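You operate a simulated robot arm through the tools that you are given. There is no shell and no other tool.

The job below is to be done with a simulated robot arm. You get a single attempt, and the scene is never put back.

JOB
Close down the materials bench: bath, mixer and former off, bath lid on, hood and open drawers closed.

Only the result counts: the job must be done as asked and must still hold three seconds after the hand-in. Knocking over, shifting, dropping, spilling or breaking anything else fails it. A push-on lid holds only when it is set on centred and level and pressed home; a screw cap is set on level and turned clockwise until tight.

ROBOT AND FRAMES
A 6-joint arm with a two-finger gripper, fixed in place. Base frame: the origin is at the foot of the arm, x ahead of it, y to its left, z up. Units: m, degrees, N and s.
Its first joint turns from -166.0 to 166.0 degrees. Payload 3.43 kg.
The tool frame sits at the grasp point between the pads (the TCP): z along the fingers, y along the line on which they close. The tips reach 0.02 m beyond it. Largest opening 0.19 m; the body of the gripper starts 0.248 m behind the TCP.
Orientation is that of the tool frame in the base frame, as [roll, pitch, yaw] about the fixed x, y, z axes, in that order (R = Rz(yaw) Ry(pitch) Rx(roll)). With the fingers straight down and closing along the base's y, the tool's x points along the base's -x, its y along +y and its z along -z.

CONTROLS
- The arm moves only by the tool servo_tool. Its argument "motion" is a list of rows, each an object (a shift or turn left out is 0, a gripper value left out holds the last) with "offset": the shift along the tool's x, y, z in units of 50 mm (1.0 is 50 mm), a list of three; "angular": the turn, a rotation vector about the tool's x, y, z in units of 6 degrees (1.0 is 6 degrees), a list of three; "jaw": the opening, from 0 (shut) to 1 (fully open). In form: [{"offset": [dx, dy, dz], "angular": [wx, wy, wz], "jaw": jaw}, ...]. A call has 1 to 20 rows; each row shifts and turns the commanded pose from where the row before left it, along the tool's axes as they then stand. A call with a number of a shift or a turn outside -1 to 1 is refused whole. A row lasts 0.2 s, in which the tool goes at most 0.05 m and 8.6 degrees; a call with a longer step from one row to the next is refused whole, and so is a gripper value outside its range. Where a pose cannot be reached the arm comes as near as it can. A force on the tool above 90 N (or 10 N above the force at the start of the call, whichever is more), or a blocked arm, ends the call early, and 0.2 s more pass. Each finger travels about 0.045 m/s and halts on what it meets, pressing with about 40 N; the grip force reading is that of the motor and also rises with nothing between the fingers. The clock runs only during rows and for 0.2 s after the last one: add rows that do not move to give the fingers time. It gives the time, the measured TCP pose, the force on the tool (base axes), the opening and the grip force at its end, in the units of the frame above (readings bear some noise), with the torque about the TCP (base axes, N m) and any sound that the robot's microphone picked up, and new pictures: "pictures" is both (left out), scene, wrist or none.
- Cameras (640 x 400 px; columns grow to the right, rows downward): "scene" is fixed at [0.2334, -0.5168, 1.4222]; the picture's right is [0.68, -0.74, 0.00], its down [-0.43, -0.39, -0.82] and it looks along [0.60, 0.55, -0.58] (base axes); focal length 318 px, centre (320, 200). "wrist" rides on the gripper at [0.07, -0.008, -0.288] in the tool frame; the picture's right is [0.12, 0.99, 0.00], its down [-0.96, 0.12, -0.25] and it looks along [-0.25, 0.03, 0.97] (tool axes); focal length 261 px, centre (320, 200).
- slide_trunk(by): slides the trunk up (or, below 0, down) by that many m; the arm rides with it, the base frame stays. It gives what a move gives, with no picture.
- measure_at(camera, pixels): for up to 12 pixels [column, row] of the newest picture of that camera ("zoom" is the newest enlarged one), the place [x, y, z] in the base frame of the surface seen there, good to about 0.003 m, but the place of the scene camera against the robot may be out by one fixed shift of up to 0.025 m in any direction. The clock stands still meanwhile.
- inspect(camera, box): a new picture of the part [left, top, right, bottom] of that camera's present view, enlarged. The clock stands still meanwhile.
- job_done(): hands the job in; it is judged then, once.

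Leave the gripper open and the arm clear of the work at the hand-in unless told otherwise.

The tools are called after "Request:" by a JSON object that holds its "fn" and its "kwargs". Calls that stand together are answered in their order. servo_tool: Moves the arm, as the interface text tells. Its arguments: {"type":"object","properties":{"motion":{"type":"array","items":{"type":"object","properties":{"offset":{"type":"array","items":{"type":"number"}},"angular":{"type":"array","items":{"type":"number"}},"jaw":{"type":"number"}}}},"pictures":{"type":"string","enum":["both","scene","wrist","none"]}},"required":["motion"]} The other tools are called the same way: slide_trunk (by) slides the trunk up or down; measure_at (camera, pixels) gives the place of the surface under pixels of a picture; inspect (camera, box) takes an enlarged picture of a part of a camera's view; job_done () hands the job in.

At the start:

```text
t: 0.0
tcp_pos: [0.6897, 0.2722, 1.1825]
tool_rot: [180.0, 0.0, 179.9]
force: [-1.1, -0.2, 1.2]
torque: [-0.02, 0.0, -0.05]
finger_gap: 0.1903
grip_force: 0.1
trunk travel left (down, up): [-0.15, 0.09]
```

scene: 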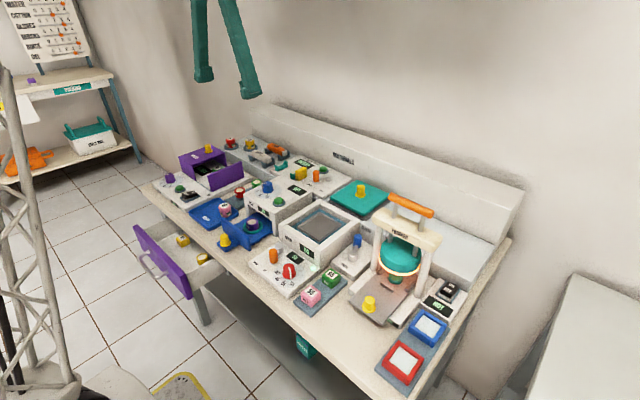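
wrist: 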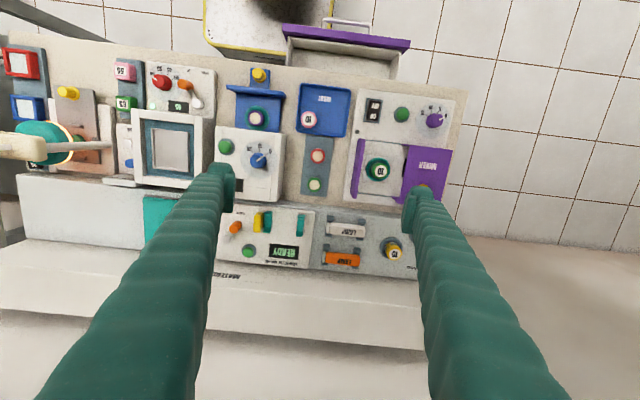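

I see a crowded bench from both cameras. First I will enlarge the parts of the scene view to identify the bath, mixer, former, hood and drawers.

Request:
{"fn": "inspect", "kwargs": {"camera": "scene", "box": [130, 120, 290, 220]}}

Request:
{"fn": "inspect", "kwargs": {"camera": "scene", "box": [220, 170, 380, 320]}}

Request:
{"fn": "inspect", "kwargs": {"camera": "scene", "box": [330, 180, 490, 400]}}

Request:
{"fn": "inspect", "kwargs": {"camera": "scene", "box": [110, 200, 240, 310]}}

Request:
{"fn": "inspect", "kwargs": {"camera": "wrist", "box": [0, 40, 220, 200]}}

Request:
{"fn": "inspect", "kwargs": {"camera": "wrist", "box": [200, 10, 480, 280]}}

Request:
{"fn": "inspect", "kwargs": {"camera": "scene", "box": [0, 0, 130, 100]}}

```text
4.00 times, centred on (210, 170) of scene
```

zoom: 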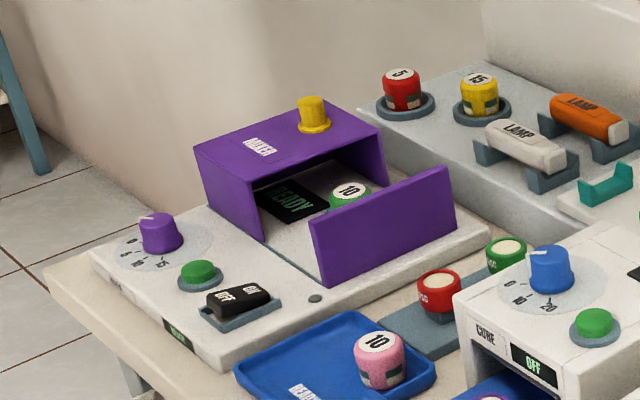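

```text
2.67 times, centred on (300, 245) of scene
```

zoom: 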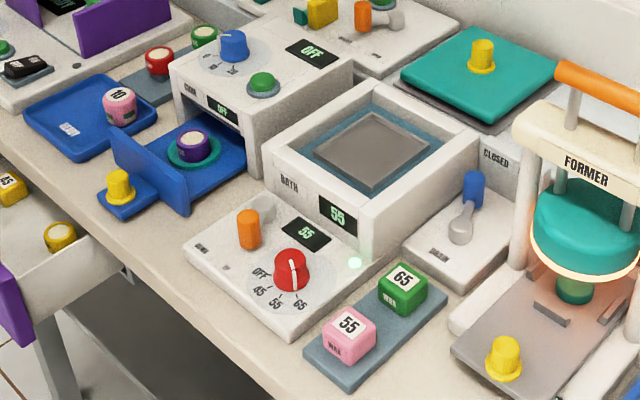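

```text
1.82 times, centred on (410, 290) of scene
```

zoom: 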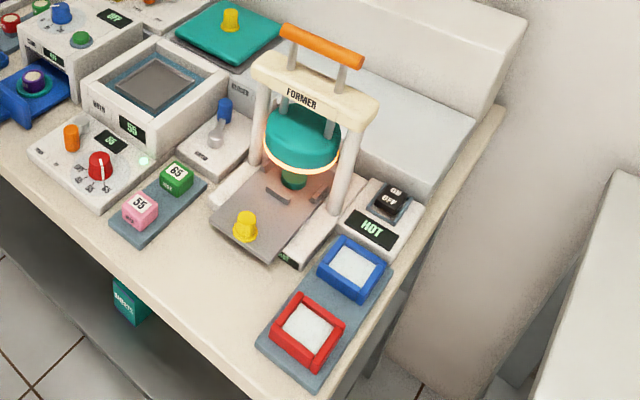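

```text
3.64 times, centred on (175, 255) of scene
```

zoom: 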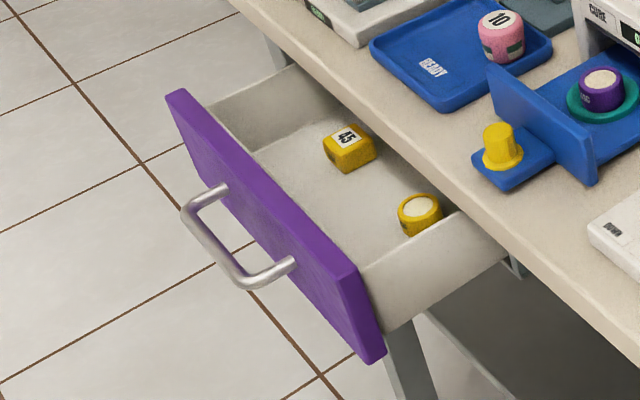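

```text
2.50 times, centred on (110, 120) of wrist
```

zoom: 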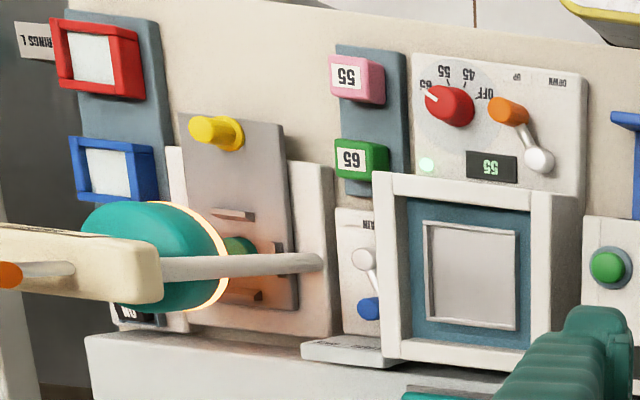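

```text
1.48 times, centred on (340, 145) of wrist
```

zoom: 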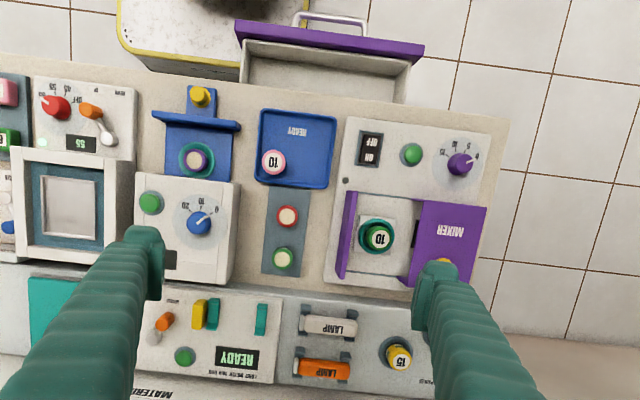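

```text
4.00 times, centred on (65, 50) of scene
```

zoom: 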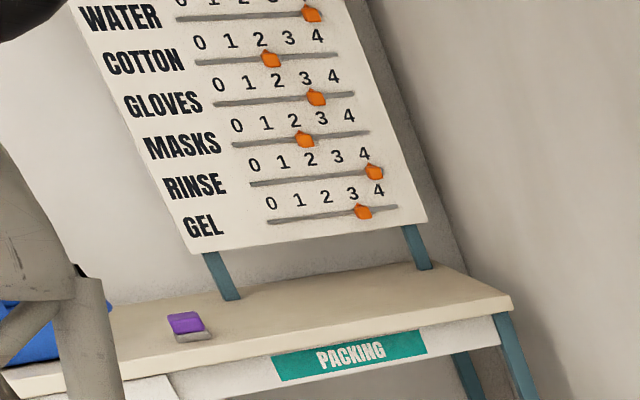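

I can see the red bath knob set at 55, black rocker switches on the mixer and former, the teal lid with a yellow knob, the purple mixer hood, the blue cure drawer and the purple bench drawer. Next I will measure them in the wrist view.

Request:
{"fn": "measure_at", "kwargs": {"camera": "wrist", "pixels": [[162, 82], [168, 106], [170, 140], [142, 115], [260, 76], [256, 117], [262, 92], [374, 105], [374, 118], [346, 22], [345, 45], [290, 42]]}}

Request:
{"fn": "measure_at", "kwargs": {"camera": "scene", "pixels": [[361, 190], [340, 185], [388, 192], [333, 203], [370, 212], [208, 150], [196, 195], [186, 197], [445, 295], [452, 285], [440, 305], [290, 270]]}}

Request:
{"fn": "measure_at", "kwargs": {"camera": "wrist", "pixels": [[420, 150], [445, 152], [440, 185], [357, 170], [352, 195], [362, 145], [377, 170], [430, 95], [410, 210], [208, 120], [135, 110], [190, 185]]}}

```text
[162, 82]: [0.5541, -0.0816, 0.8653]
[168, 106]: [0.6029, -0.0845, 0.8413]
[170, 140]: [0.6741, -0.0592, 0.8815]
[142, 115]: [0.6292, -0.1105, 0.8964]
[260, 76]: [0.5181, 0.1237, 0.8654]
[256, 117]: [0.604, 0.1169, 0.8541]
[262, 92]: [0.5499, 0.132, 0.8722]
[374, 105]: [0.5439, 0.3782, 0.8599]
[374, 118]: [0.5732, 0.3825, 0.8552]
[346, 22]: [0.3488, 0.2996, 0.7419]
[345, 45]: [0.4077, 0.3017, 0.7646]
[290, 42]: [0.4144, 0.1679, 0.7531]
```

```text
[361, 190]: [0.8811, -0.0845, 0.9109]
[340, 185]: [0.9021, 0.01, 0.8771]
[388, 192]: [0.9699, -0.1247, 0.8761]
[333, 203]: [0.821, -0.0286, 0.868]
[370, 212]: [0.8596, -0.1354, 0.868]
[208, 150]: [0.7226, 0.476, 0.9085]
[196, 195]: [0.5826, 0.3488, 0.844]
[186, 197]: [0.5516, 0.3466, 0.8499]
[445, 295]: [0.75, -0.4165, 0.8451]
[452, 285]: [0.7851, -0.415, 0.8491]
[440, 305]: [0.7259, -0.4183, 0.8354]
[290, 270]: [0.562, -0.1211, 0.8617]
```

```text
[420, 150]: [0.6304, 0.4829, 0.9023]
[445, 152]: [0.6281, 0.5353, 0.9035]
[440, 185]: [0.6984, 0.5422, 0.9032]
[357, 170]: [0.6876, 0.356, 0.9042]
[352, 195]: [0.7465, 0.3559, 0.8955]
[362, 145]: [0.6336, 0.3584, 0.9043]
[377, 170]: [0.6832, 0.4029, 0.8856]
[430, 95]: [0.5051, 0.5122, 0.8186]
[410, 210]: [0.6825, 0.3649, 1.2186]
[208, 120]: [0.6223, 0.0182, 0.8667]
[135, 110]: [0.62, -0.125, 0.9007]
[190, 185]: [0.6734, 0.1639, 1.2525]
```

The wrist view lets me measure without the scene camera's shift, so I'll move the open gripper nearer the mixer (down 0.1 m, left 0.15 m, back 0.09 m), staying high above everything, to see its switch and hood closely.

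Request:
{"fn": "servo_tool", "kwargs": {"motion": [{"offset": [0.36, 0.6, 0.4]}, {"offset": [0.36, 0.6, 0.4]}, {"offset": [0.36, 0.6, 0.4]}, {"offset": [0.36, 0.6, 0.4]}, {"offset": [0.36, 0.6, 0.4]}, {}], "pictures": "both"}}

```text
t: 1.4
tcp_pos: [0.5992, 0.4218, 1.081]
tool_rot: [-180.0, 0.1, -180.0]
force: [0.3, 1.2, -1.9]
torque: [0.0, 0.0, 0.05]
finger_gap: 0.1898
grip_force: 0.1
trunk travel left (down, up): [-0.15, 0.09]
```

scene: 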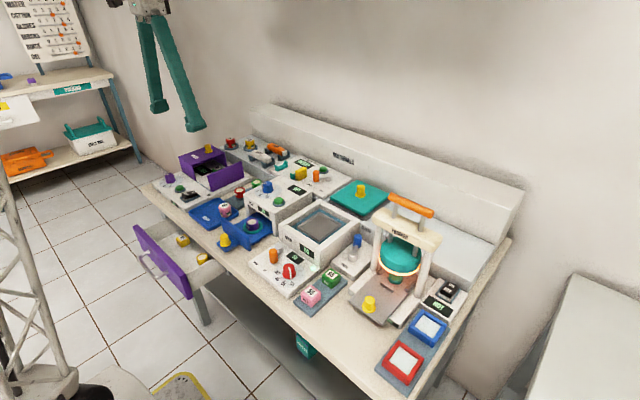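
wrist: 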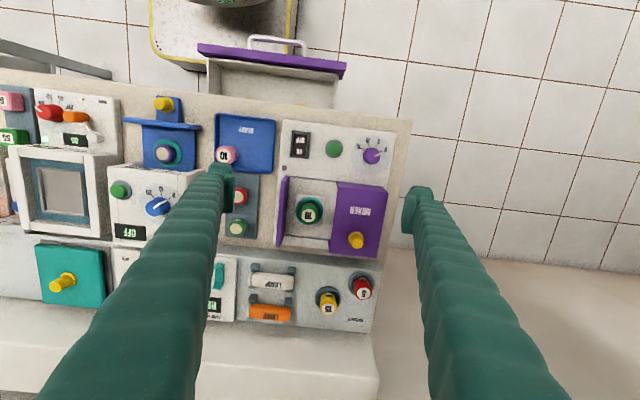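

The whole mixer is in view now between the fingers. I'll enlarge it and the bath lid, and measure the mixer's key points.

Request:
{"fn": "inspect", "kwargs": {"camera": "wrist", "box": [260, 100, 420, 270]}}

Request:
{"fn": "measure_at", "kwargs": {"camera": "wrist", "pixels": [[299, 138], [299, 151], [355, 239], [335, 185], [335, 215], [333, 248], [384, 188], [377, 255], [283, 180], [280, 242], [300, 240], [283, 210]]}}

Request:
{"fn": "measure_at", "kwargs": {"camera": "wrist", "pixels": [[55, 286], [70, 277], [40, 247], [103, 247], [105, 303], [43, 300], [15, 150], [105, 155], [118, 232], [22, 230], [162, 103], [275, 40]]}}

```text
2.35 times, centred on (340, 185) of wrist
```

zoom: 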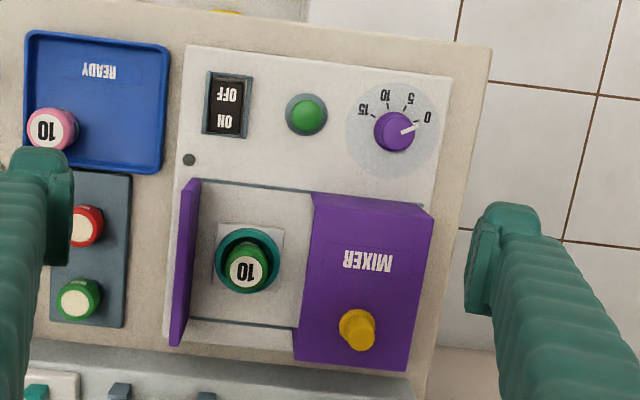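

```text
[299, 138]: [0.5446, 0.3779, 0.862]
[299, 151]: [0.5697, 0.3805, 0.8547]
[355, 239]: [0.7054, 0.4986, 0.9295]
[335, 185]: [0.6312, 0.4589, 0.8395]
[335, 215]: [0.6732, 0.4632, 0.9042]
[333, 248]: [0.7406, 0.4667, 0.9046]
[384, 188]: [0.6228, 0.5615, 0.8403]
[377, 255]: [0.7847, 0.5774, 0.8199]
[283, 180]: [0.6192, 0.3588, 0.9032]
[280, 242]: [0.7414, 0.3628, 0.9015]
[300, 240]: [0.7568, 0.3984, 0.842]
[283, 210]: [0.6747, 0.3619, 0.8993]
```

```text
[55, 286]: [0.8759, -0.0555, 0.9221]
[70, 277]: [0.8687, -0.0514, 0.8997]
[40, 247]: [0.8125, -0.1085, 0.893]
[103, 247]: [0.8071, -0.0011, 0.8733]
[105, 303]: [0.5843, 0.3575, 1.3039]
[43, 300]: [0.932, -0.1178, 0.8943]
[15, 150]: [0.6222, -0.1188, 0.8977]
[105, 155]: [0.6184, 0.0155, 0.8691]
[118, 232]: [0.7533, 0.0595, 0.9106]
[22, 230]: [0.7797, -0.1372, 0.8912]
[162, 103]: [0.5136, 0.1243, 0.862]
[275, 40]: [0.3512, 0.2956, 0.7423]
```

The mixer rocker (299,145) sits at about (0.557, 0.379). Its OFF end is nearer the robot and stands higher (z 0.862) than the ON end (0.855), so ON is pressed. I'll shut the fingers while high up, then go down to a hover above the OFF end and look again.

Request:
{"fn": "servo_tool", "kwargs": {"motion": [{"jaw": 0}, {}, {}, {}, {}, {}, {}, {}, {}, {}, {}, {"offset": [0.33, -0.22, 0.6]}, {"offset": [0.33, -0.22, 0.6]}, {"offset": [0.33, -0.22, 0.6]}, {"offset": [0.33, -0.22, 0.6]}, {}], "pictures": "wrist"}}

Request:
{"fn": "inspect", "kwargs": {"camera": "wrist", "box": [240, 60, 400, 220]}}

```text
t: 4.8
tcp_pos: [0.5353, 0.3812, 0.9619]
tool_rot: [-180.0, 0.0, 180.0]
force: [-0.4, 0.0, 0.2]
torque: [0.0, 0.01, -0.02]
finger_gap: 0.0001
grip_force: 34.8
trunk travel left (down, up): [-0.15, 0.09]
```

wrist: 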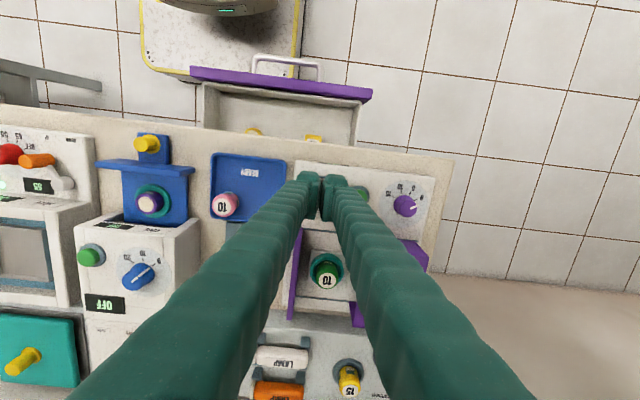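

```text
2.50 times, centred on (320, 140) of wrist
```

zoom: 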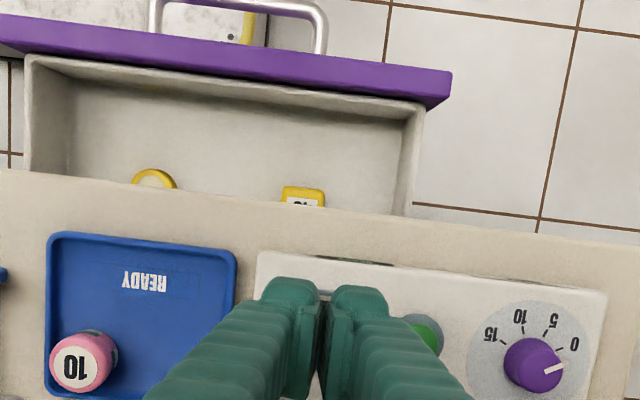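

The shut fingertips are right above the OFF end of the rocker (around (320,180)), clear of the green button. I'll go down in small steps until I feel contact.

Request:
{"fn": "servo_tool", "kwargs": {"motion": [{"offset": [0.04, -0.04, 0.7]}, {"offset": [0, 0, 0.6]}, {"offset": [0, 0, 0.2]}, {"offset": [0, 0, 0.06]}, {"offset": [0, 0, 0.06]}, {"offset": [0, 0, 0.06]}, {"offset": [0, 0, 0.06]}], "pictures": "wrist"}}

```text
t: 6.4
tcp_pos: [0.5307, 0.3775, 0.8762]
tool_rot: [-180.0, -0.1, 180.0]
force: [-0.3, -0.2, 0.6]
torque: [-0.01, 0.0, 0.01]
finger_gap: 0.0
grip_force: 33.8
trunk travel left (down, up): [-0.15, 0.09]
```

wrist: 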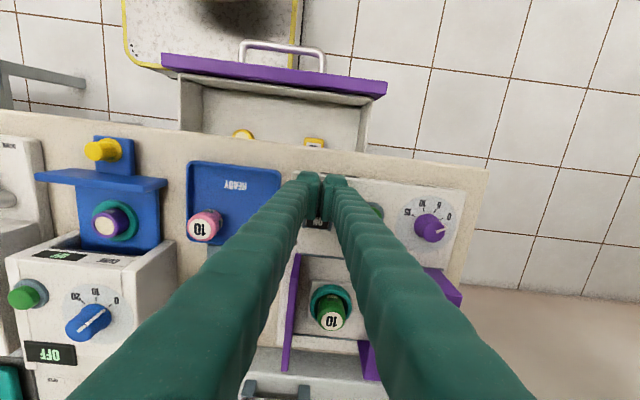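

No contact yet with the tip at about z 0.856. I'll enlarge the tip area and check the depth.

Request:
{"fn": "inspect", "kwargs": {"camera": "wrist", "box": [280, 150, 370, 240]}}

Request:
{"fn": "measure_at", "kwargs": {"camera": "wrist", "pixels": [[313, 174], [321, 215], [317, 224], [330, 174], [376, 208], [300, 178]]}}

```text
4.44 times, centred on (325, 195) of wrist
```

zoom: 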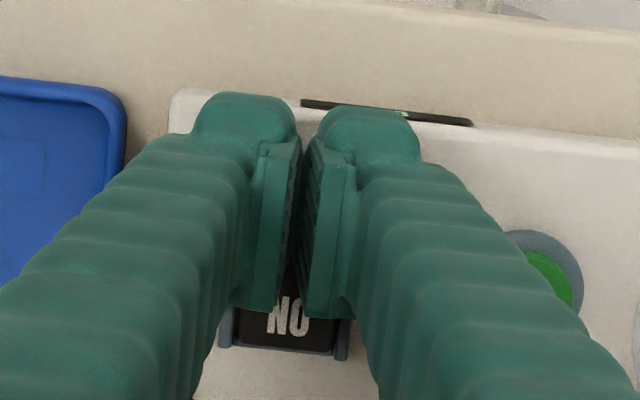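

```text
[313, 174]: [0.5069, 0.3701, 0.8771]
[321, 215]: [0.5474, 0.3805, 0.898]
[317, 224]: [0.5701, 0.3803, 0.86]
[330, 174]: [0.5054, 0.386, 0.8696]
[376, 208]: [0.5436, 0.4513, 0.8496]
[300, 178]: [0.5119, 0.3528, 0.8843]
```

The tips cover the OFF half and only the ON half shows at (317,224). Continuing down in 2 mm steps.

Request:
{"fn": "servo_tool", "kwargs": {"motion": [{"offset": [0, 0, 0.04]}, {"offset": [0, 0, 0.04]}, {"offset": [0, 0, 0.04]}], "pictures": "wrist"}}

```text
t: 7.2
tcp_pos: [0.531, 0.3764, 0.8735]
tool_rot: [179.8, 0.2, -180.0]
force: [-3.2, -6.2, 54.5]
torque: [-0.27, -0.72, 0.2]
finger_gap: 0.0059
grip_force: 34.2
trunk travel left (down, up): [-0.15, 0.09]
```

wrist: 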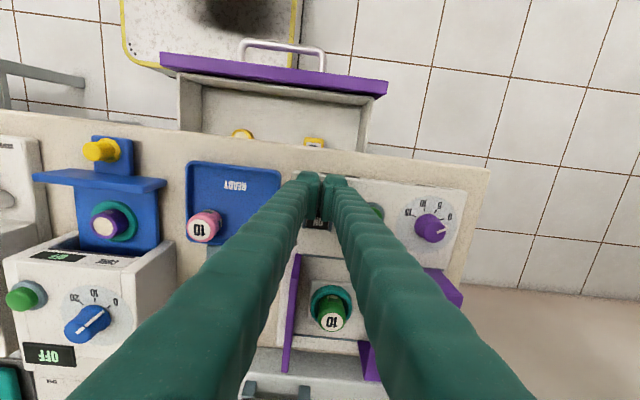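

Firm contact now (54 N up, with the load about 13 mm ahead of the TCP, on the rocker). I'll lift and look at whether it has switched.

Request:
{"fn": "servo_tool", "kwargs": {"motion": [{"offset": [0, 0, -0.3]}, {"offset": [0, 0, -0.6]}, {"offset": [0.8, 0, -0.6]}, {"offset": [1.0, 0, 0]}, {"offset": [1.0, 0, 0]}, {}], "pictures": "wrist"}}

Request:
{"fn": "inspect", "kwargs": {"camera": "wrist", "box": [240, 180, 400, 300]}}

Request:
{"fn": "inspect", "kwargs": {"camera": "scene", "box": [140, 140, 250, 220]}}

```text
t: 8.6
tcp_pos: [0.3908, 0.3737, 0.944]
tool_rot: [180.0, 0.0, -180.0]
force: [-0.8, -0.1, -0.2]
torque: [0.01, 0.02, 0.03]
finger_gap: 0.0
grip_force: 34.2
trunk travel left (down, up): [-0.15, 0.09]
```

wrist: 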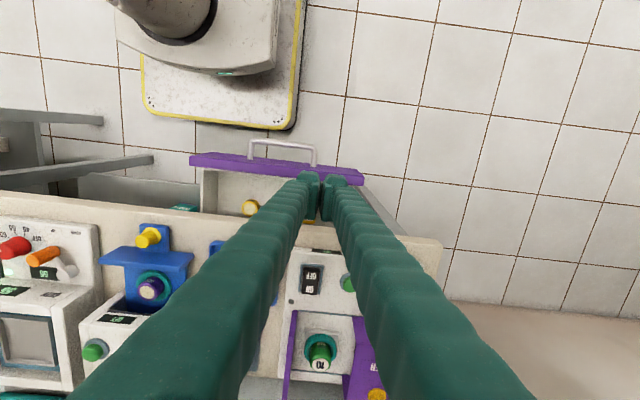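

```text
3.33 times, centred on (320, 240) of wrist
```

zoom: 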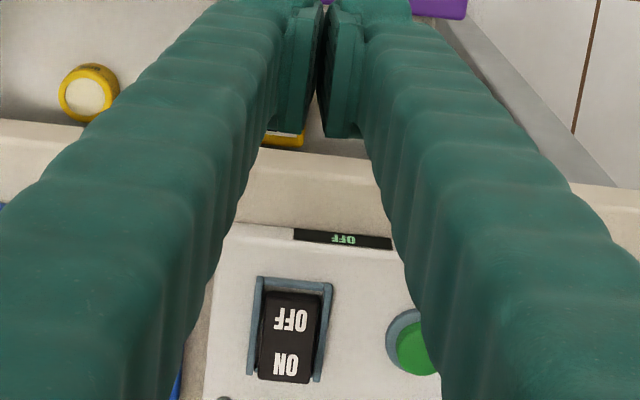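

```text
5.00 times, centred on (195, 180) of scene
```

zoom: 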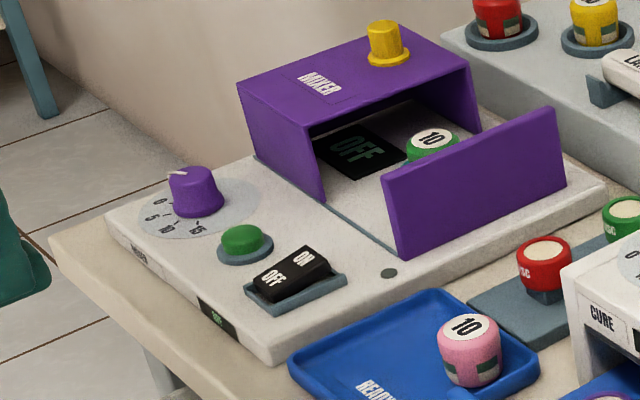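

The mixer display now reads OFF. Next is the hood: its yellow knob is at about (0.706, 0.499), top z 0.93. I'll rise, open the fingers to about 0.07 m and hover above the knob.

Request:
{"fn": "servo_tool", "kwargs": {"motion": [{"offset": [0, 0, -0.8], "jaw": 0.37}, {"offset": [0, 0, -0.4]}, {"offset": [-0.787, 0.312, 0]}, {"offset": [-0.787, 0.312, 0]}, {"offset": [-0.787, 0.312, 0]}, {"offset": [-0.787, 0.312, 0]}, {"offset": [-0.787, 0.312, 0]}, {"offset": [-0.787, 0.312, 0]}, {"offset": [-0.787, 0.312, 0]}, {"offset": [-0.787, 0.312, 0]}, {}], "pictures": "both"}}

Request:
{"fn": "inspect", "kwargs": {"camera": "wrist", "box": [260, 120, 380, 240]}}

```text
t: 11.0
tcp_pos: [0.7047, 0.5028, 1.0029]
tool_rot: [-180.0, 0.0, 179.9]
force: [0.1, 0.4, -0.2]
torque: [0.0, 0.04, 0.0]
finger_gap: 0.0704
grip_force: 0.0
trunk travel left (down, up): [-0.15, 0.09]
```

scene: 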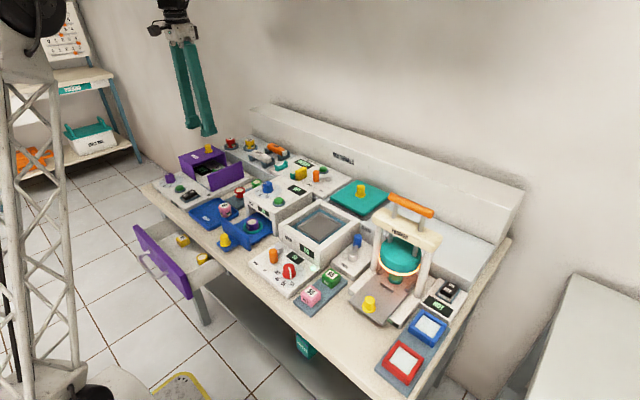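
wrist: 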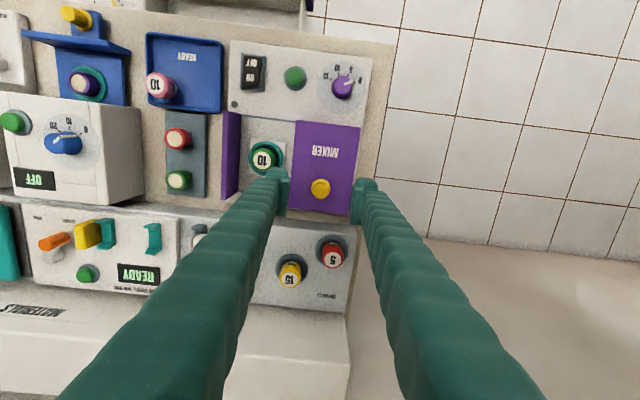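

```text
3.33 times, centred on (320, 180) of wrist
```

zoom: 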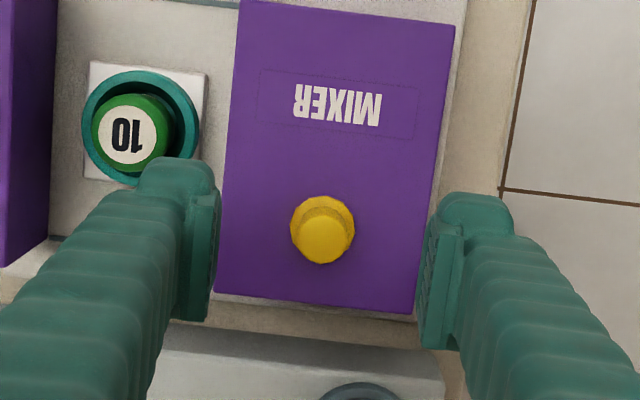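

The knob is centred between the fingers at (321,188). I'll measure it exactly.

Request:
{"fn": "measure_at", "kwargs": {"camera": "wrist", "pixels": [[321, 190], [321, 184], [316, 190], [326, 190], [312, 160], [340, 200], [298, 125], [293, 205], [356, 130], [237, 115], [230, 190], [262, 157]]}}

```text
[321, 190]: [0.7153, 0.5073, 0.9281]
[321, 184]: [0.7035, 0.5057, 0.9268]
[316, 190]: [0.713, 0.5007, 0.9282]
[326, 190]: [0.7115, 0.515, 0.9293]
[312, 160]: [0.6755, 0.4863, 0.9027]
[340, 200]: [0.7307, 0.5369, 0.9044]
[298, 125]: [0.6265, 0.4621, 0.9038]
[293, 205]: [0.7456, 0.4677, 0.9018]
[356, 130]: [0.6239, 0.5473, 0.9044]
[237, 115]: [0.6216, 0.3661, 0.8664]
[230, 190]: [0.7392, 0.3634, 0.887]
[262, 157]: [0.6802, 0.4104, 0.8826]
```

The knob's centre is about (0.709, 0.507) with its top at 0.928, and the hood's top is at 0.904. I'll go down to tip height 0.908 and grip the knob.

Request:
{"fn": "servo_tool", "kwargs": {"motion": [{"offset": [-0.08, 0.09, 0.6]}, {"offset": [0, 0, 0.6]}, {"offset": [0, 0, 0.25]}, {"jaw": 0}, {}, {}, {}, {}, {}], "pictures": "wrist"}}

```text
t: 13.0
tcp_pos: [0.7089, 0.5052, 0.9332]
tool_rot: [-180.0, -0.1, -180.0]
force: [-0.3, 0.2, -0.7]
torque: [0.0, 0.02, -0.03]
finger_gap: 0.0209
grip_force: 45.1
trunk travel left (down, up): [-0.15, 0.09]
```

wrist: 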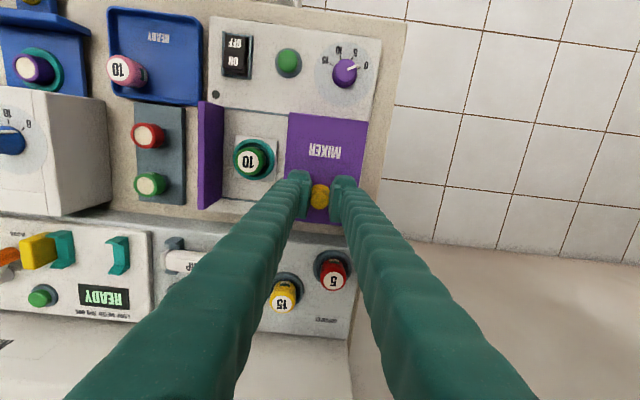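

The knob is gripped (gap 0.021). Now I'll slide the hood 0.08 m to the right (−y), towards the purple panel, gently.

Request:
{"fn": "servo_tool", "kwargs": {"motion": [{"offset": [-0.007, -0.2, 0]}, {"offset": [-0.007, -0.2, 0]}, {"offset": [-0.007, -0.2, 0]}, {"offset": [-0.007, -0.2, 0]}, {"offset": [-0.007, -0.2, 0]}, {"offset": [-0.007, -0.2, 0]}, {"offset": [-0.007, -0.2, 0]}, {"offset": [-0.007, -0.2, 0]}, {}], "pictures": "both"}}

Request:
{"fn": "inspect", "kwargs": {"camera": "scene", "box": [140, 120, 250, 220]}}

```text
t: 15.0
tcp_pos: [0.7134, 0.4253, 0.9331]
tool_rot: [-180.0, 0.0, -179.9]
force: [-36.0, -0.4, -3.9]
torque: [-0.01, 0.22, -0.01]
finger_gap: 0.0205
grip_force: 45.1
trunk travel left (down, up): [-0.15, 0.09]
```

scene: 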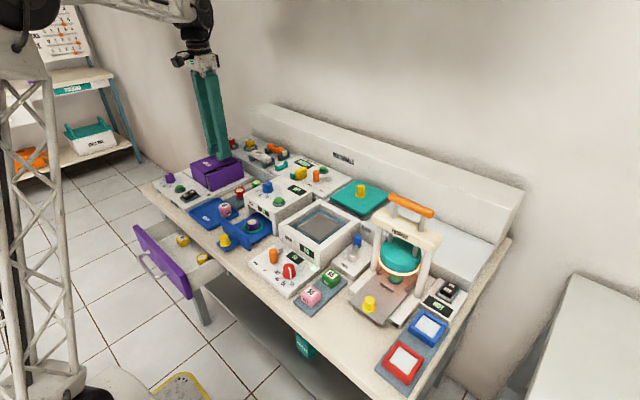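
wrist: 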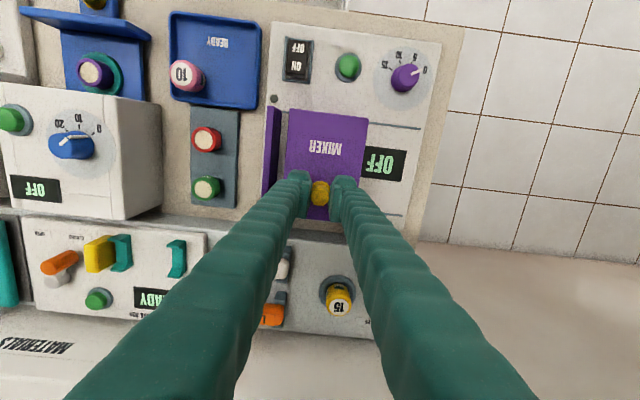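

```text
4.00 times, centred on (195, 170) of scene
```

zoom: 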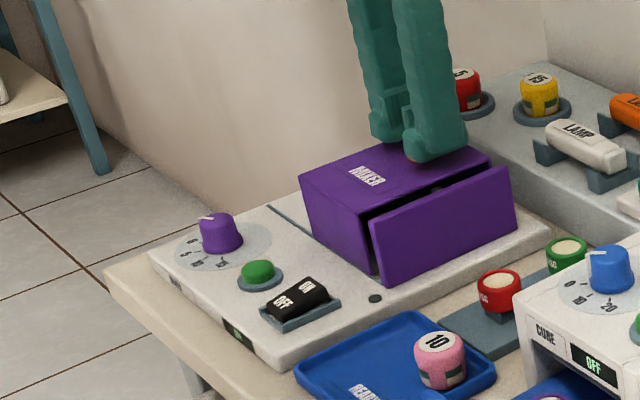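

The hood slides well, with a small gap remaining; a side load of −36 N in x shows I drifted slightly too far forward, so I'll ease back 2 mm while sliding the rest.

Request:
{"fn": "servo_tool", "kwargs": {"motion": [{"offset": [0.04, -0.1, 0]}, {"offset": [0, -0.1, 0]}, {"offset": [0, -0.1, 0]}, {}], "pictures": "wrist"}}

Request:
{"fn": "inspect", "kwargs": {"camera": "wrist", "box": [240, 80, 400, 240]}}

Request:
{"fn": "inspect", "kwargs": {"camera": "scene", "box": [140, 120, 250, 220]}}

```text
t: 16.0
tcp_pos: [0.7132, 0.4109, 0.9343]
tool_rot: [-180.0, 0.2, 179.9]
force: [4.7, -1.7, 3.6]
torque: [-0.05, -0.05, -0.04]
finger_gap: 0.0204
grip_force: 45.1
trunk travel left (down, up): [-0.15, 0.09]
```

wrist: 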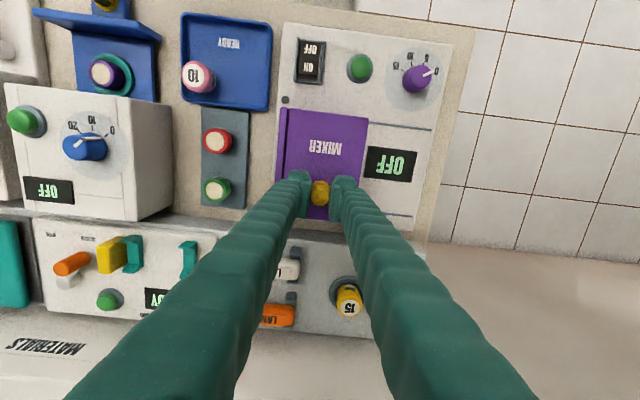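

```text
2.50 times, centred on (320, 160) of wrist
```

zoom: 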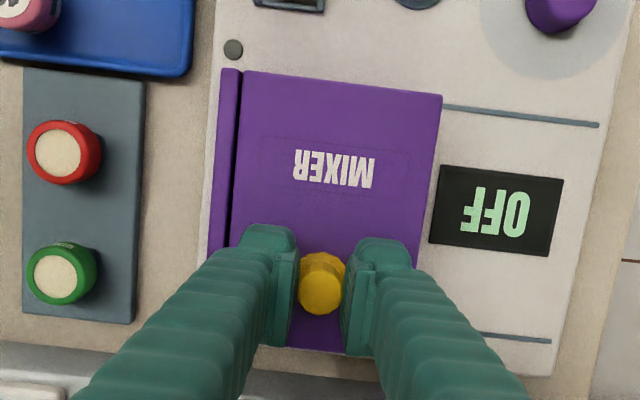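

```text
4.00 times, centred on (195, 170) of scene
```

zoom: 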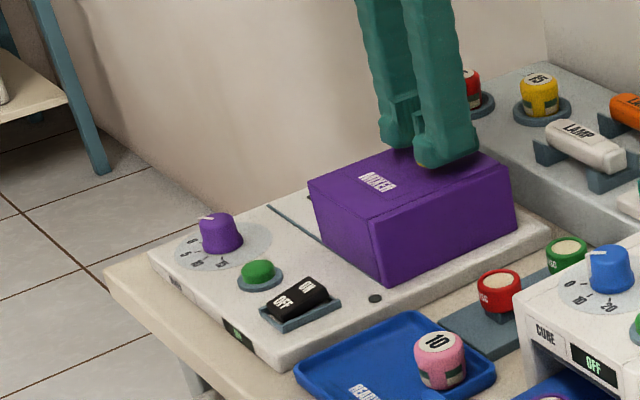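

Almost closed, with a thin gap next to the panel at zoom (235,150). I'll push on in 2 mm steps until it meets the stop.

Request:
{"fn": "servo_tool", "kwargs": {"motion": [{"offset": [0, -0.05, 0]}, {"offset": [0, -0.05, 0]}, {"offset": [0, -0.05, 0]}, {"offset": [0, -0.05, 0]}, {}], "pictures": "wrist"}}

Request:
{"fn": "inspect", "kwargs": {"camera": "wrist", "box": [240, 80, 400, 240]}}

```text
t: 17.2
tcp_pos: [0.7124, 0.4087, 0.9326]
tool_rot: [179.9, 0.3, -179.9]
force: [20.7, 80.0, 22.7]
torque: [0.92, -0.66, 0.0]
finger_gap: 0.0209
grip_force: 45.1
trunk travel left (down, up): [-0.15, 0.09]
```

wrist: 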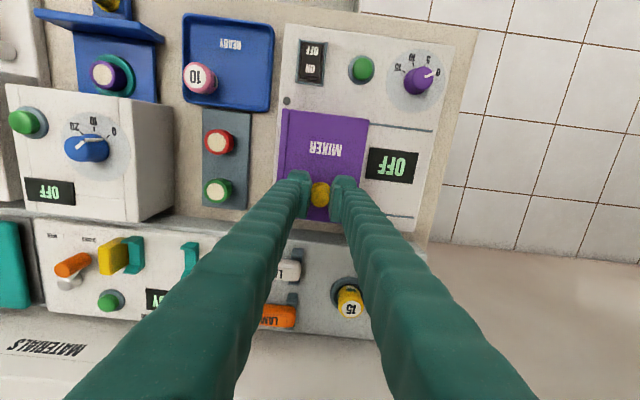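

```text
2.50 times, centred on (320, 160) of wrist
```

zoom: 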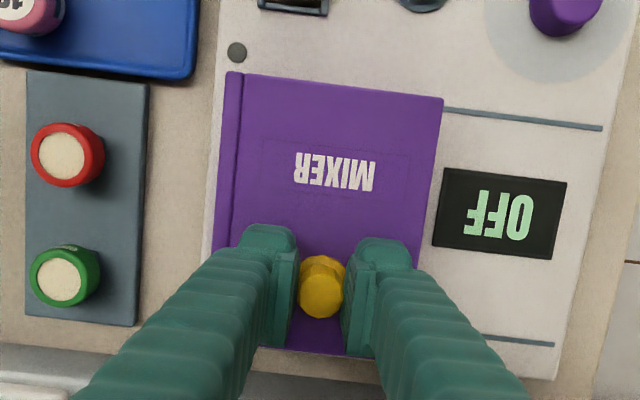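

The hood is shut against the panel (80 N stop force). I'll relax 5 mm of the commanded push, open the fingers and rise straight up.

Request:
{"fn": "servo_tool", "kwargs": {"motion": [{"offset": [0, 0.1, 0]}, {"jaw": 0.25}, {}, {}, {"offset": [0, 0, -0.5]}, {"offset": [0, 0, -1]}, {"offset": [0, 0, -1]}, {}], "pictures": "both"}}

Request:
{"fn": "inspect", "kwargs": {"camera": "scene", "box": [140, 120, 250, 220]}}

```text
t: 19.0
tcp_pos: [0.7103, 0.4057, 1.0558]
tool_rot: [180.0, 0.0, 179.9]
force: [-0.2, 0.3, 1.0]
torque: [0.0, 0.0, 0.01]
finger_gap: 0.0475
grip_force: 0.1
trunk travel left (down, up): [-0.15, 0.09]
```

scene: 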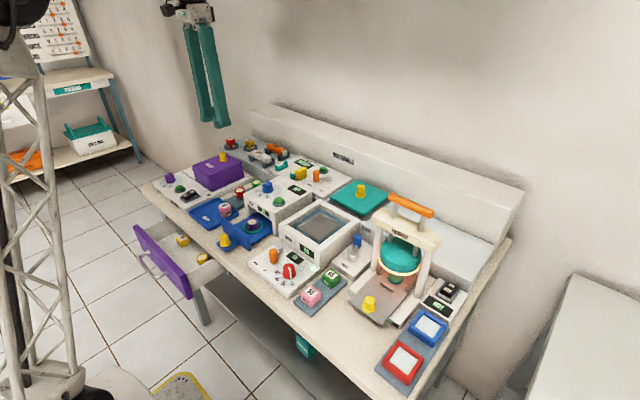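
wrist: 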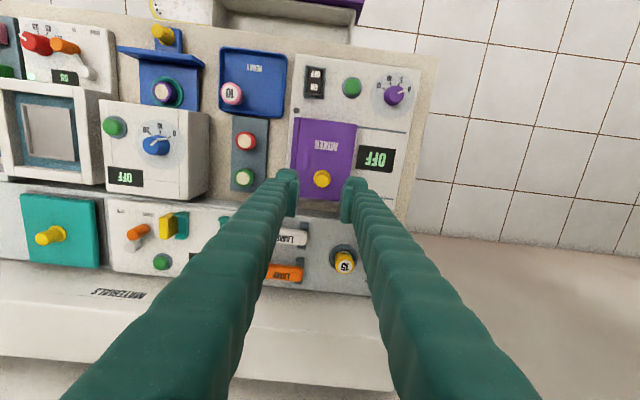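

```text
4.00 times, centred on (195, 170) of scene
```

zoom: 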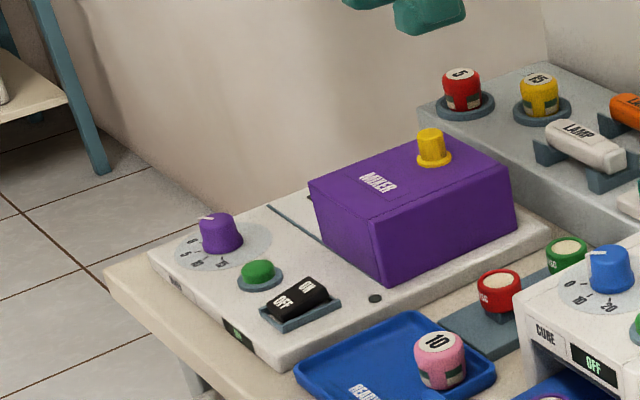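

The hood is closed and its fingers are clear. Next is the blue cure drawer: I'll move above its yellow knob, around (0.514, 0.124), for a close view.

Request:
{"fn": "servo_tool", "kwargs": {"motion": [{"offset": [0.5, -0.69, 0.05]}, {"offset": [0.5, -0.69, 0.05]}, {"offset": [0.5, -0.69, 0.05]}, {"offset": [0.5, -0.69, 0.05]}, {"offset": [0.5, -0.69, 0.05]}, {"offset": [0.5, -0.69, 0.05]}, {"offset": [0.5, -0.69, 0.05]}, {"offset": [0.5, -0.69, 0.05]}, {}], "pictures": "wrist"}}

Request:
{"fn": "inspect", "kwargs": {"camera": "wrist", "box": [230, 120, 410, 320]}}

```text
t: 21.0
tcp_pos: [0.5104, 0.1299, 1.0383]
tool_rot: [179.9, -0.1, 180.0]
force: [-0.9, 0.1, 0.2]
torque: [-0.02, 0.0, 0.05]
finger_gap: 0.0477
grip_force: 0.0
trunk travel left (down, up): [-0.15, 0.09]
```

wrist: 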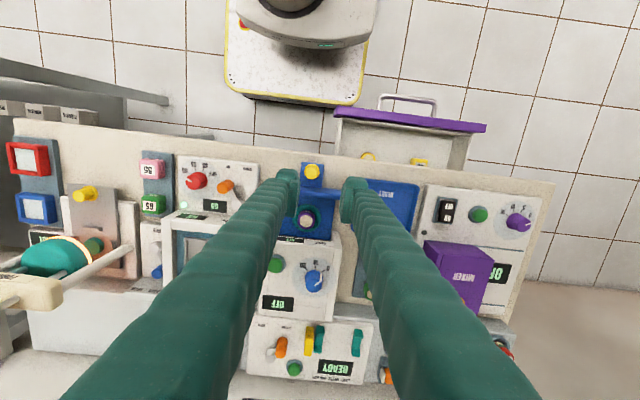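

```text
2.00 times, centred on (320, 220) of wrist
```

zoom: 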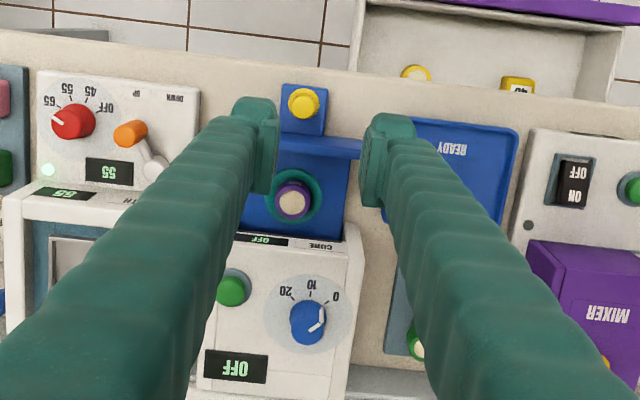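

I can see the yellow knob at (312,171), the blue face plate behind it, and the cap on the tray. Measuring the drawer parts.

Request:
{"fn": "measure_at", "kwargs": {"camera": "wrist", "pixels": [[312, 171], [308, 171], [317, 171], [312, 180], [312, 190], [318, 195], [330, 195], [306, 221], [325, 228], [320, 240], [330, 250], [300, 184]]}}

Request:
{"fn": "inspect", "kwargs": {"camera": "wrist", "box": [270, 150, 370, 250]}}

Request:
{"fn": "inspect", "kwargs": {"camera": "scene", "box": [200, 170, 320, 270]}}

```text
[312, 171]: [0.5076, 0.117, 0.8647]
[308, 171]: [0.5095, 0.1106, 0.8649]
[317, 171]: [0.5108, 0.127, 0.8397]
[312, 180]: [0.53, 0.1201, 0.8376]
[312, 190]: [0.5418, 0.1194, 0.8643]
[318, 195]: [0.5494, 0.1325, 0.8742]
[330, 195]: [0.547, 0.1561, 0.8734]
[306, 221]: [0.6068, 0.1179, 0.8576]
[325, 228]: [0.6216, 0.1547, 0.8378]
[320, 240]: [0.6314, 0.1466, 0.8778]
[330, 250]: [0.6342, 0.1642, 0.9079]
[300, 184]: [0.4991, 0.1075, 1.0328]
```

```text
4.00 times, centred on (320, 200) of wrist
```

zoom: 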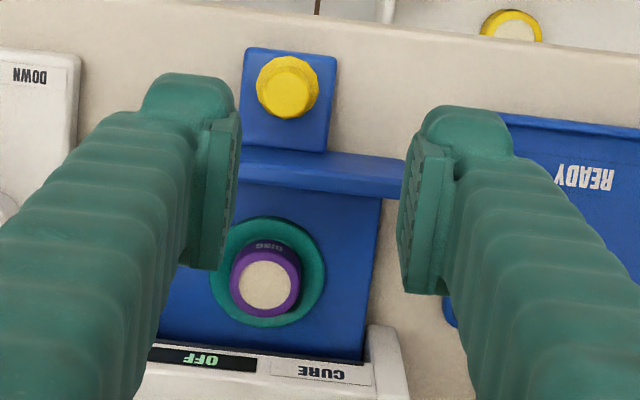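

```text
4.00 times, centred on (260, 220) of scene
```

zoom: 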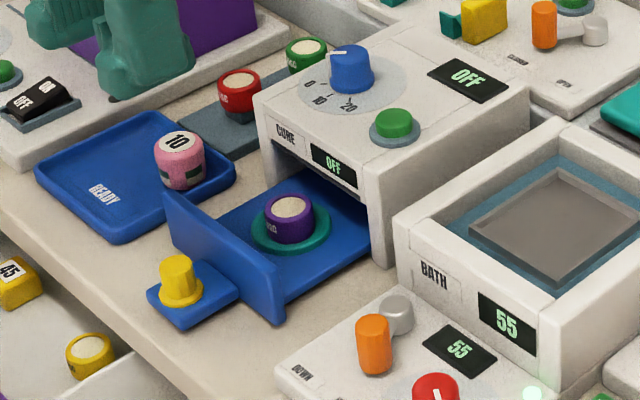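

The knob is centred at (0.509, 0.118), z 0.838–0.865, and the drawer must travel about 0.085 m forward. I'll go down astride the knob and grip it.

Request:
{"fn": "servo_tool", "kwargs": {"motion": [{"offset": [0.02, -0.24, 0.8]}, {"offset": [0, 0, 0.9]}, {"offset": [0, 0, 0.9]}, {"offset": [0, 0, 0.85]}, {"jaw": 0}, {}, {}, {}, {}], "pictures": "wrist"}}

```text
t: 23.0
tcp_pos: [0.5109, 0.1165, 0.8625]
tool_rot: [-179.8, 0.0, -179.9]
force: [-1.0, -80.2, -8.8]
torque: [-0.57, 0.64, -0.06]
finger_gap: 0.0206
grip_force: 45.2
trunk travel left (down, up): [-0.15, 0.09]
```

wrist: 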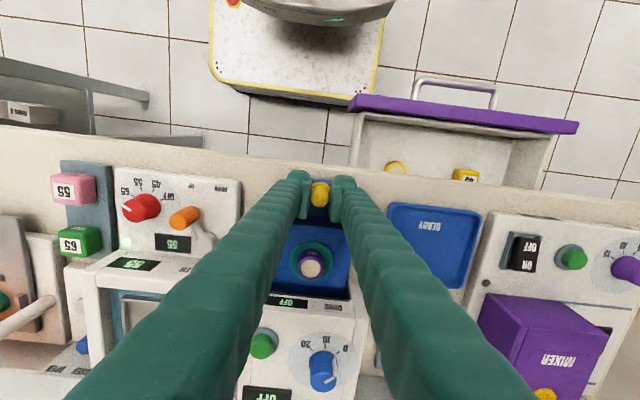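

The knob is gripped, but an 80 N side load shows the knob lies a little further −y than my command. I'll shift −y 3 mm to relieve it.

Request:
{"fn": "servo_tool", "kwargs": {"motion": [{"offset": [0, -0.06, 0]}, {}], "pictures": "none"}}

```text
t: 23.6
tcp_pos: [0.5115, 0.1165, 0.8624]
tool_rot: [-179.9, 0.1, -180.0]
force: [0.3, -47.0, -28.9]
torque: [-0.22, -0.23, 0.03]
finger_gap: 0.0204
grip_force: 44.9
trunk travel left (down, up): [-0.15, 0.09]
```

Still −47 N; another 4 mm.

Request:
{"fn": "servo_tool", "kwargs": {"motion": [{"offset": [0, -0.08, 0]}, {}], "pictures": "none"}}

```text
t: 24.2
tcp_pos: [0.5117, 0.1145, 0.8643]
tool_rot: [179.9, 0.0, 179.9]
force: [-1.0, 19.7, -35.3]
torque: [0.07, 0.12, 0.04]
finger_gap: 0.0206
grip_force: 44.9
trunk travel left (down, up): [-0.15, 0.09]
```

Nearly balanced. Now I'll push the drawer forward 0.05 m in 10 mm steps, following the bench's 2° skew, and check the forces.

Request:
{"fn": "servo_tool", "kwargs": {"motion": [{"offset": [-0.1, 0.02, 0.03]}, {"offset": [-0.2, 0.007, 0]}, {"offset": [-0.2, 0.007, 0]}, {"offset": [-0.2, 0.007, 0]}, {"offset": [-0.2, 0.007, 0]}, {}], "pictures": "wrist"}}

```text
t: 25.6
tcp_pos: [0.5562, 0.1152, 0.8633]
tool_rot: [-179.9, 0.0, -180.0]
force: [0.4, 52.4, 8.5]
torque: [0.48, -0.08, 0.05]
finger_gap: 0.0208
grip_force: 44.9
trunk travel left (down, up): [-0.15, 0.09]
```

wrist: 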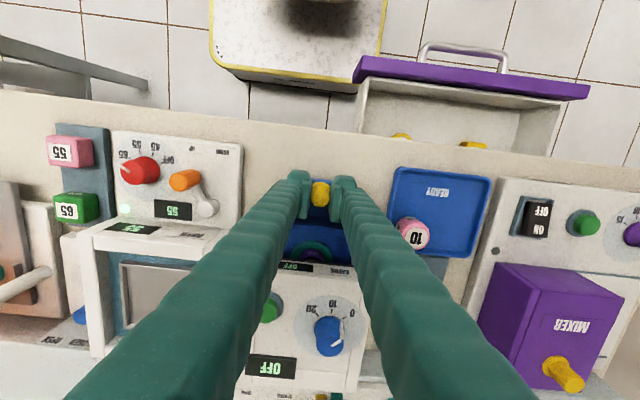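

The drawer is sliding. The +52 N side load means the rail pulls me towards +y, so I'll add 4 mm of +y and go on forward.

Request:
{"fn": "servo_tool", "kwargs": {"motion": [{"offset": [-0.1, 0.06, 0]}, {"offset": [-0.2, 0.03, 0]}, {"offset": [-0.15, 0.01, 0]}, {"offset": [-0.1, 0.01, 0]}, {}], "pictures": "wrist"}}

Request:
{"fn": "inspect", "kwargs": {"camera": "wrist", "box": [270, 150, 370, 250]}}

```text
t: 26.8
tcp_pos: [0.584, 0.1147, 0.8647]
tool_rot: [-179.8, -0.1, -179.9]
force: [1.6, -60.8, 6.3]
torque: [-0.57, 0.03, -0.08]
finger_gap: 0.0208
grip_force: 45.0
trunk travel left (down, up): [-0.15, 0.09]
```

wrist: 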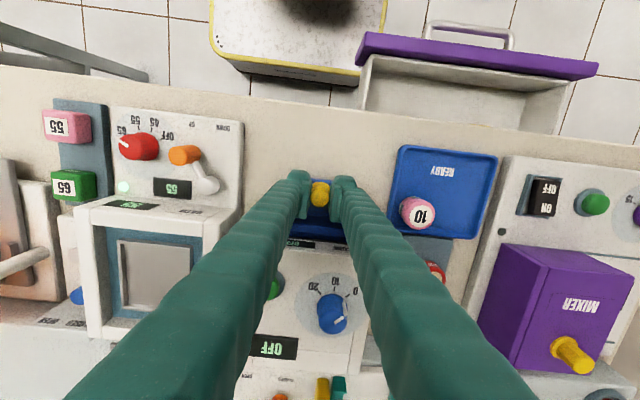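

```text
4.00 times, centred on (320, 200) of wrist
```

zoom: 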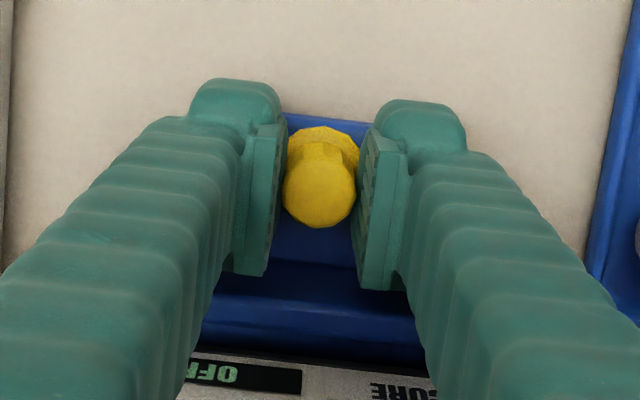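

I over-corrected (−61 N), so back 3 mm in −y. A gap of about 15 mm remains between the face plate and unit; I'll push on in small steps.

Request:
{"fn": "servo_tool", "kwargs": {"motion": [{"offset": [-0.05, -0.06, 0]}, {"offset": [-0.1, 0, 0]}, {"offset": [-0.05, 0, 0]}, {}], "pictures": "wrist"}}

Request:
{"fn": "inspect", "kwargs": {"camera": "wrist", "box": [270, 150, 370, 250]}}

Request:
{"fn": "inspect", "kwargs": {"camera": "scene", "box": [200, 170, 320, 270]}}

```text
t: 27.8
tcp_pos: [0.5904, 0.1153, 0.8634]
tool_rot: [-180.0, -0.2, 180.0]
force: [-35.5, -32.8, -7.0]
torque: [-0.28, 0.33, -0.06]
finger_gap: 0.021
grip_force: 44.9
trunk travel left (down, up): [-0.15, 0.09]
```

wrist: 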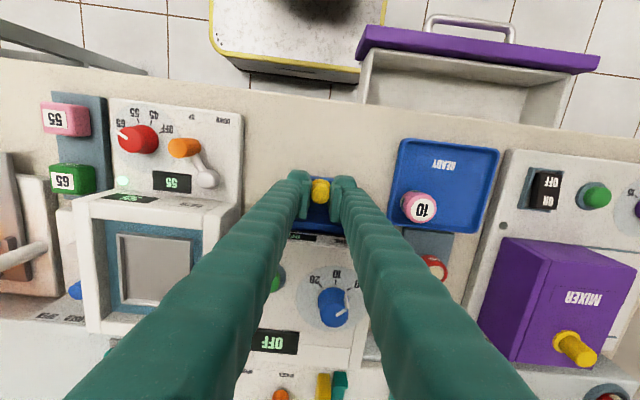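

```text
4.00 times, centred on (320, 200) of wrist
```

zoom: 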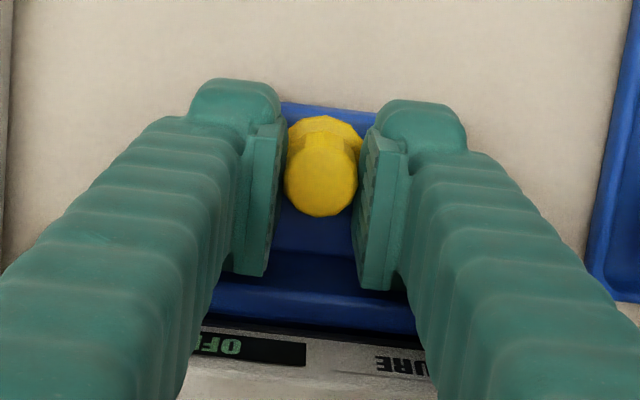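

```text
4.00 times, centred on (260, 220) of scene
```

zoom: 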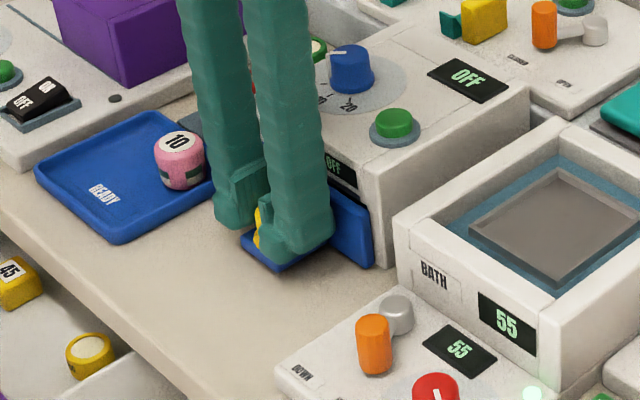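

The face plate looks against the unit (−35 N in x). I'll relieve the side load by 2.5 mm and press a further 5 mm to confirm the stop.

Request:
{"fn": "servo_tool", "kwargs": {"motion": [{"offset": [0, -0.05, 0]}, {"offset": [-0.05, 0, 0]}, {"offset": [-0.05, 0, 0]}, {}], "pictures": "wrist"}}

Request:
{"fn": "inspect", "kwargs": {"camera": "wrist", "box": [270, 150, 370, 250]}}

```text
t: 28.8
tcp_pos: [0.5946, 0.1161, 0.8648]
tool_rot: [179.9, -0.1, -180.0]
force: [-59.5, 22.8, 4.1]
torque: [0.43, 0.4, 0.14]
finger_gap: 0.0207
grip_force: 45.1
trunk travel left (down, up): [-0.15, 0.09]
```

wrist: 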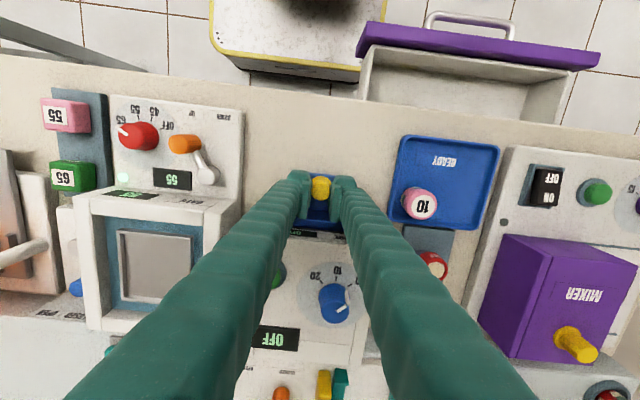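

```text
4.00 times, centred on (320, 200) of wrist
```

zoom: 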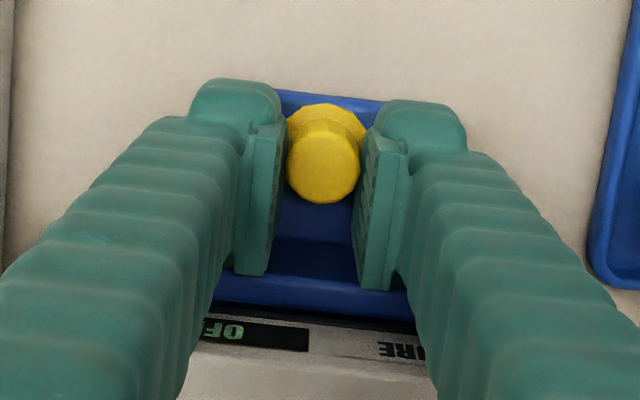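

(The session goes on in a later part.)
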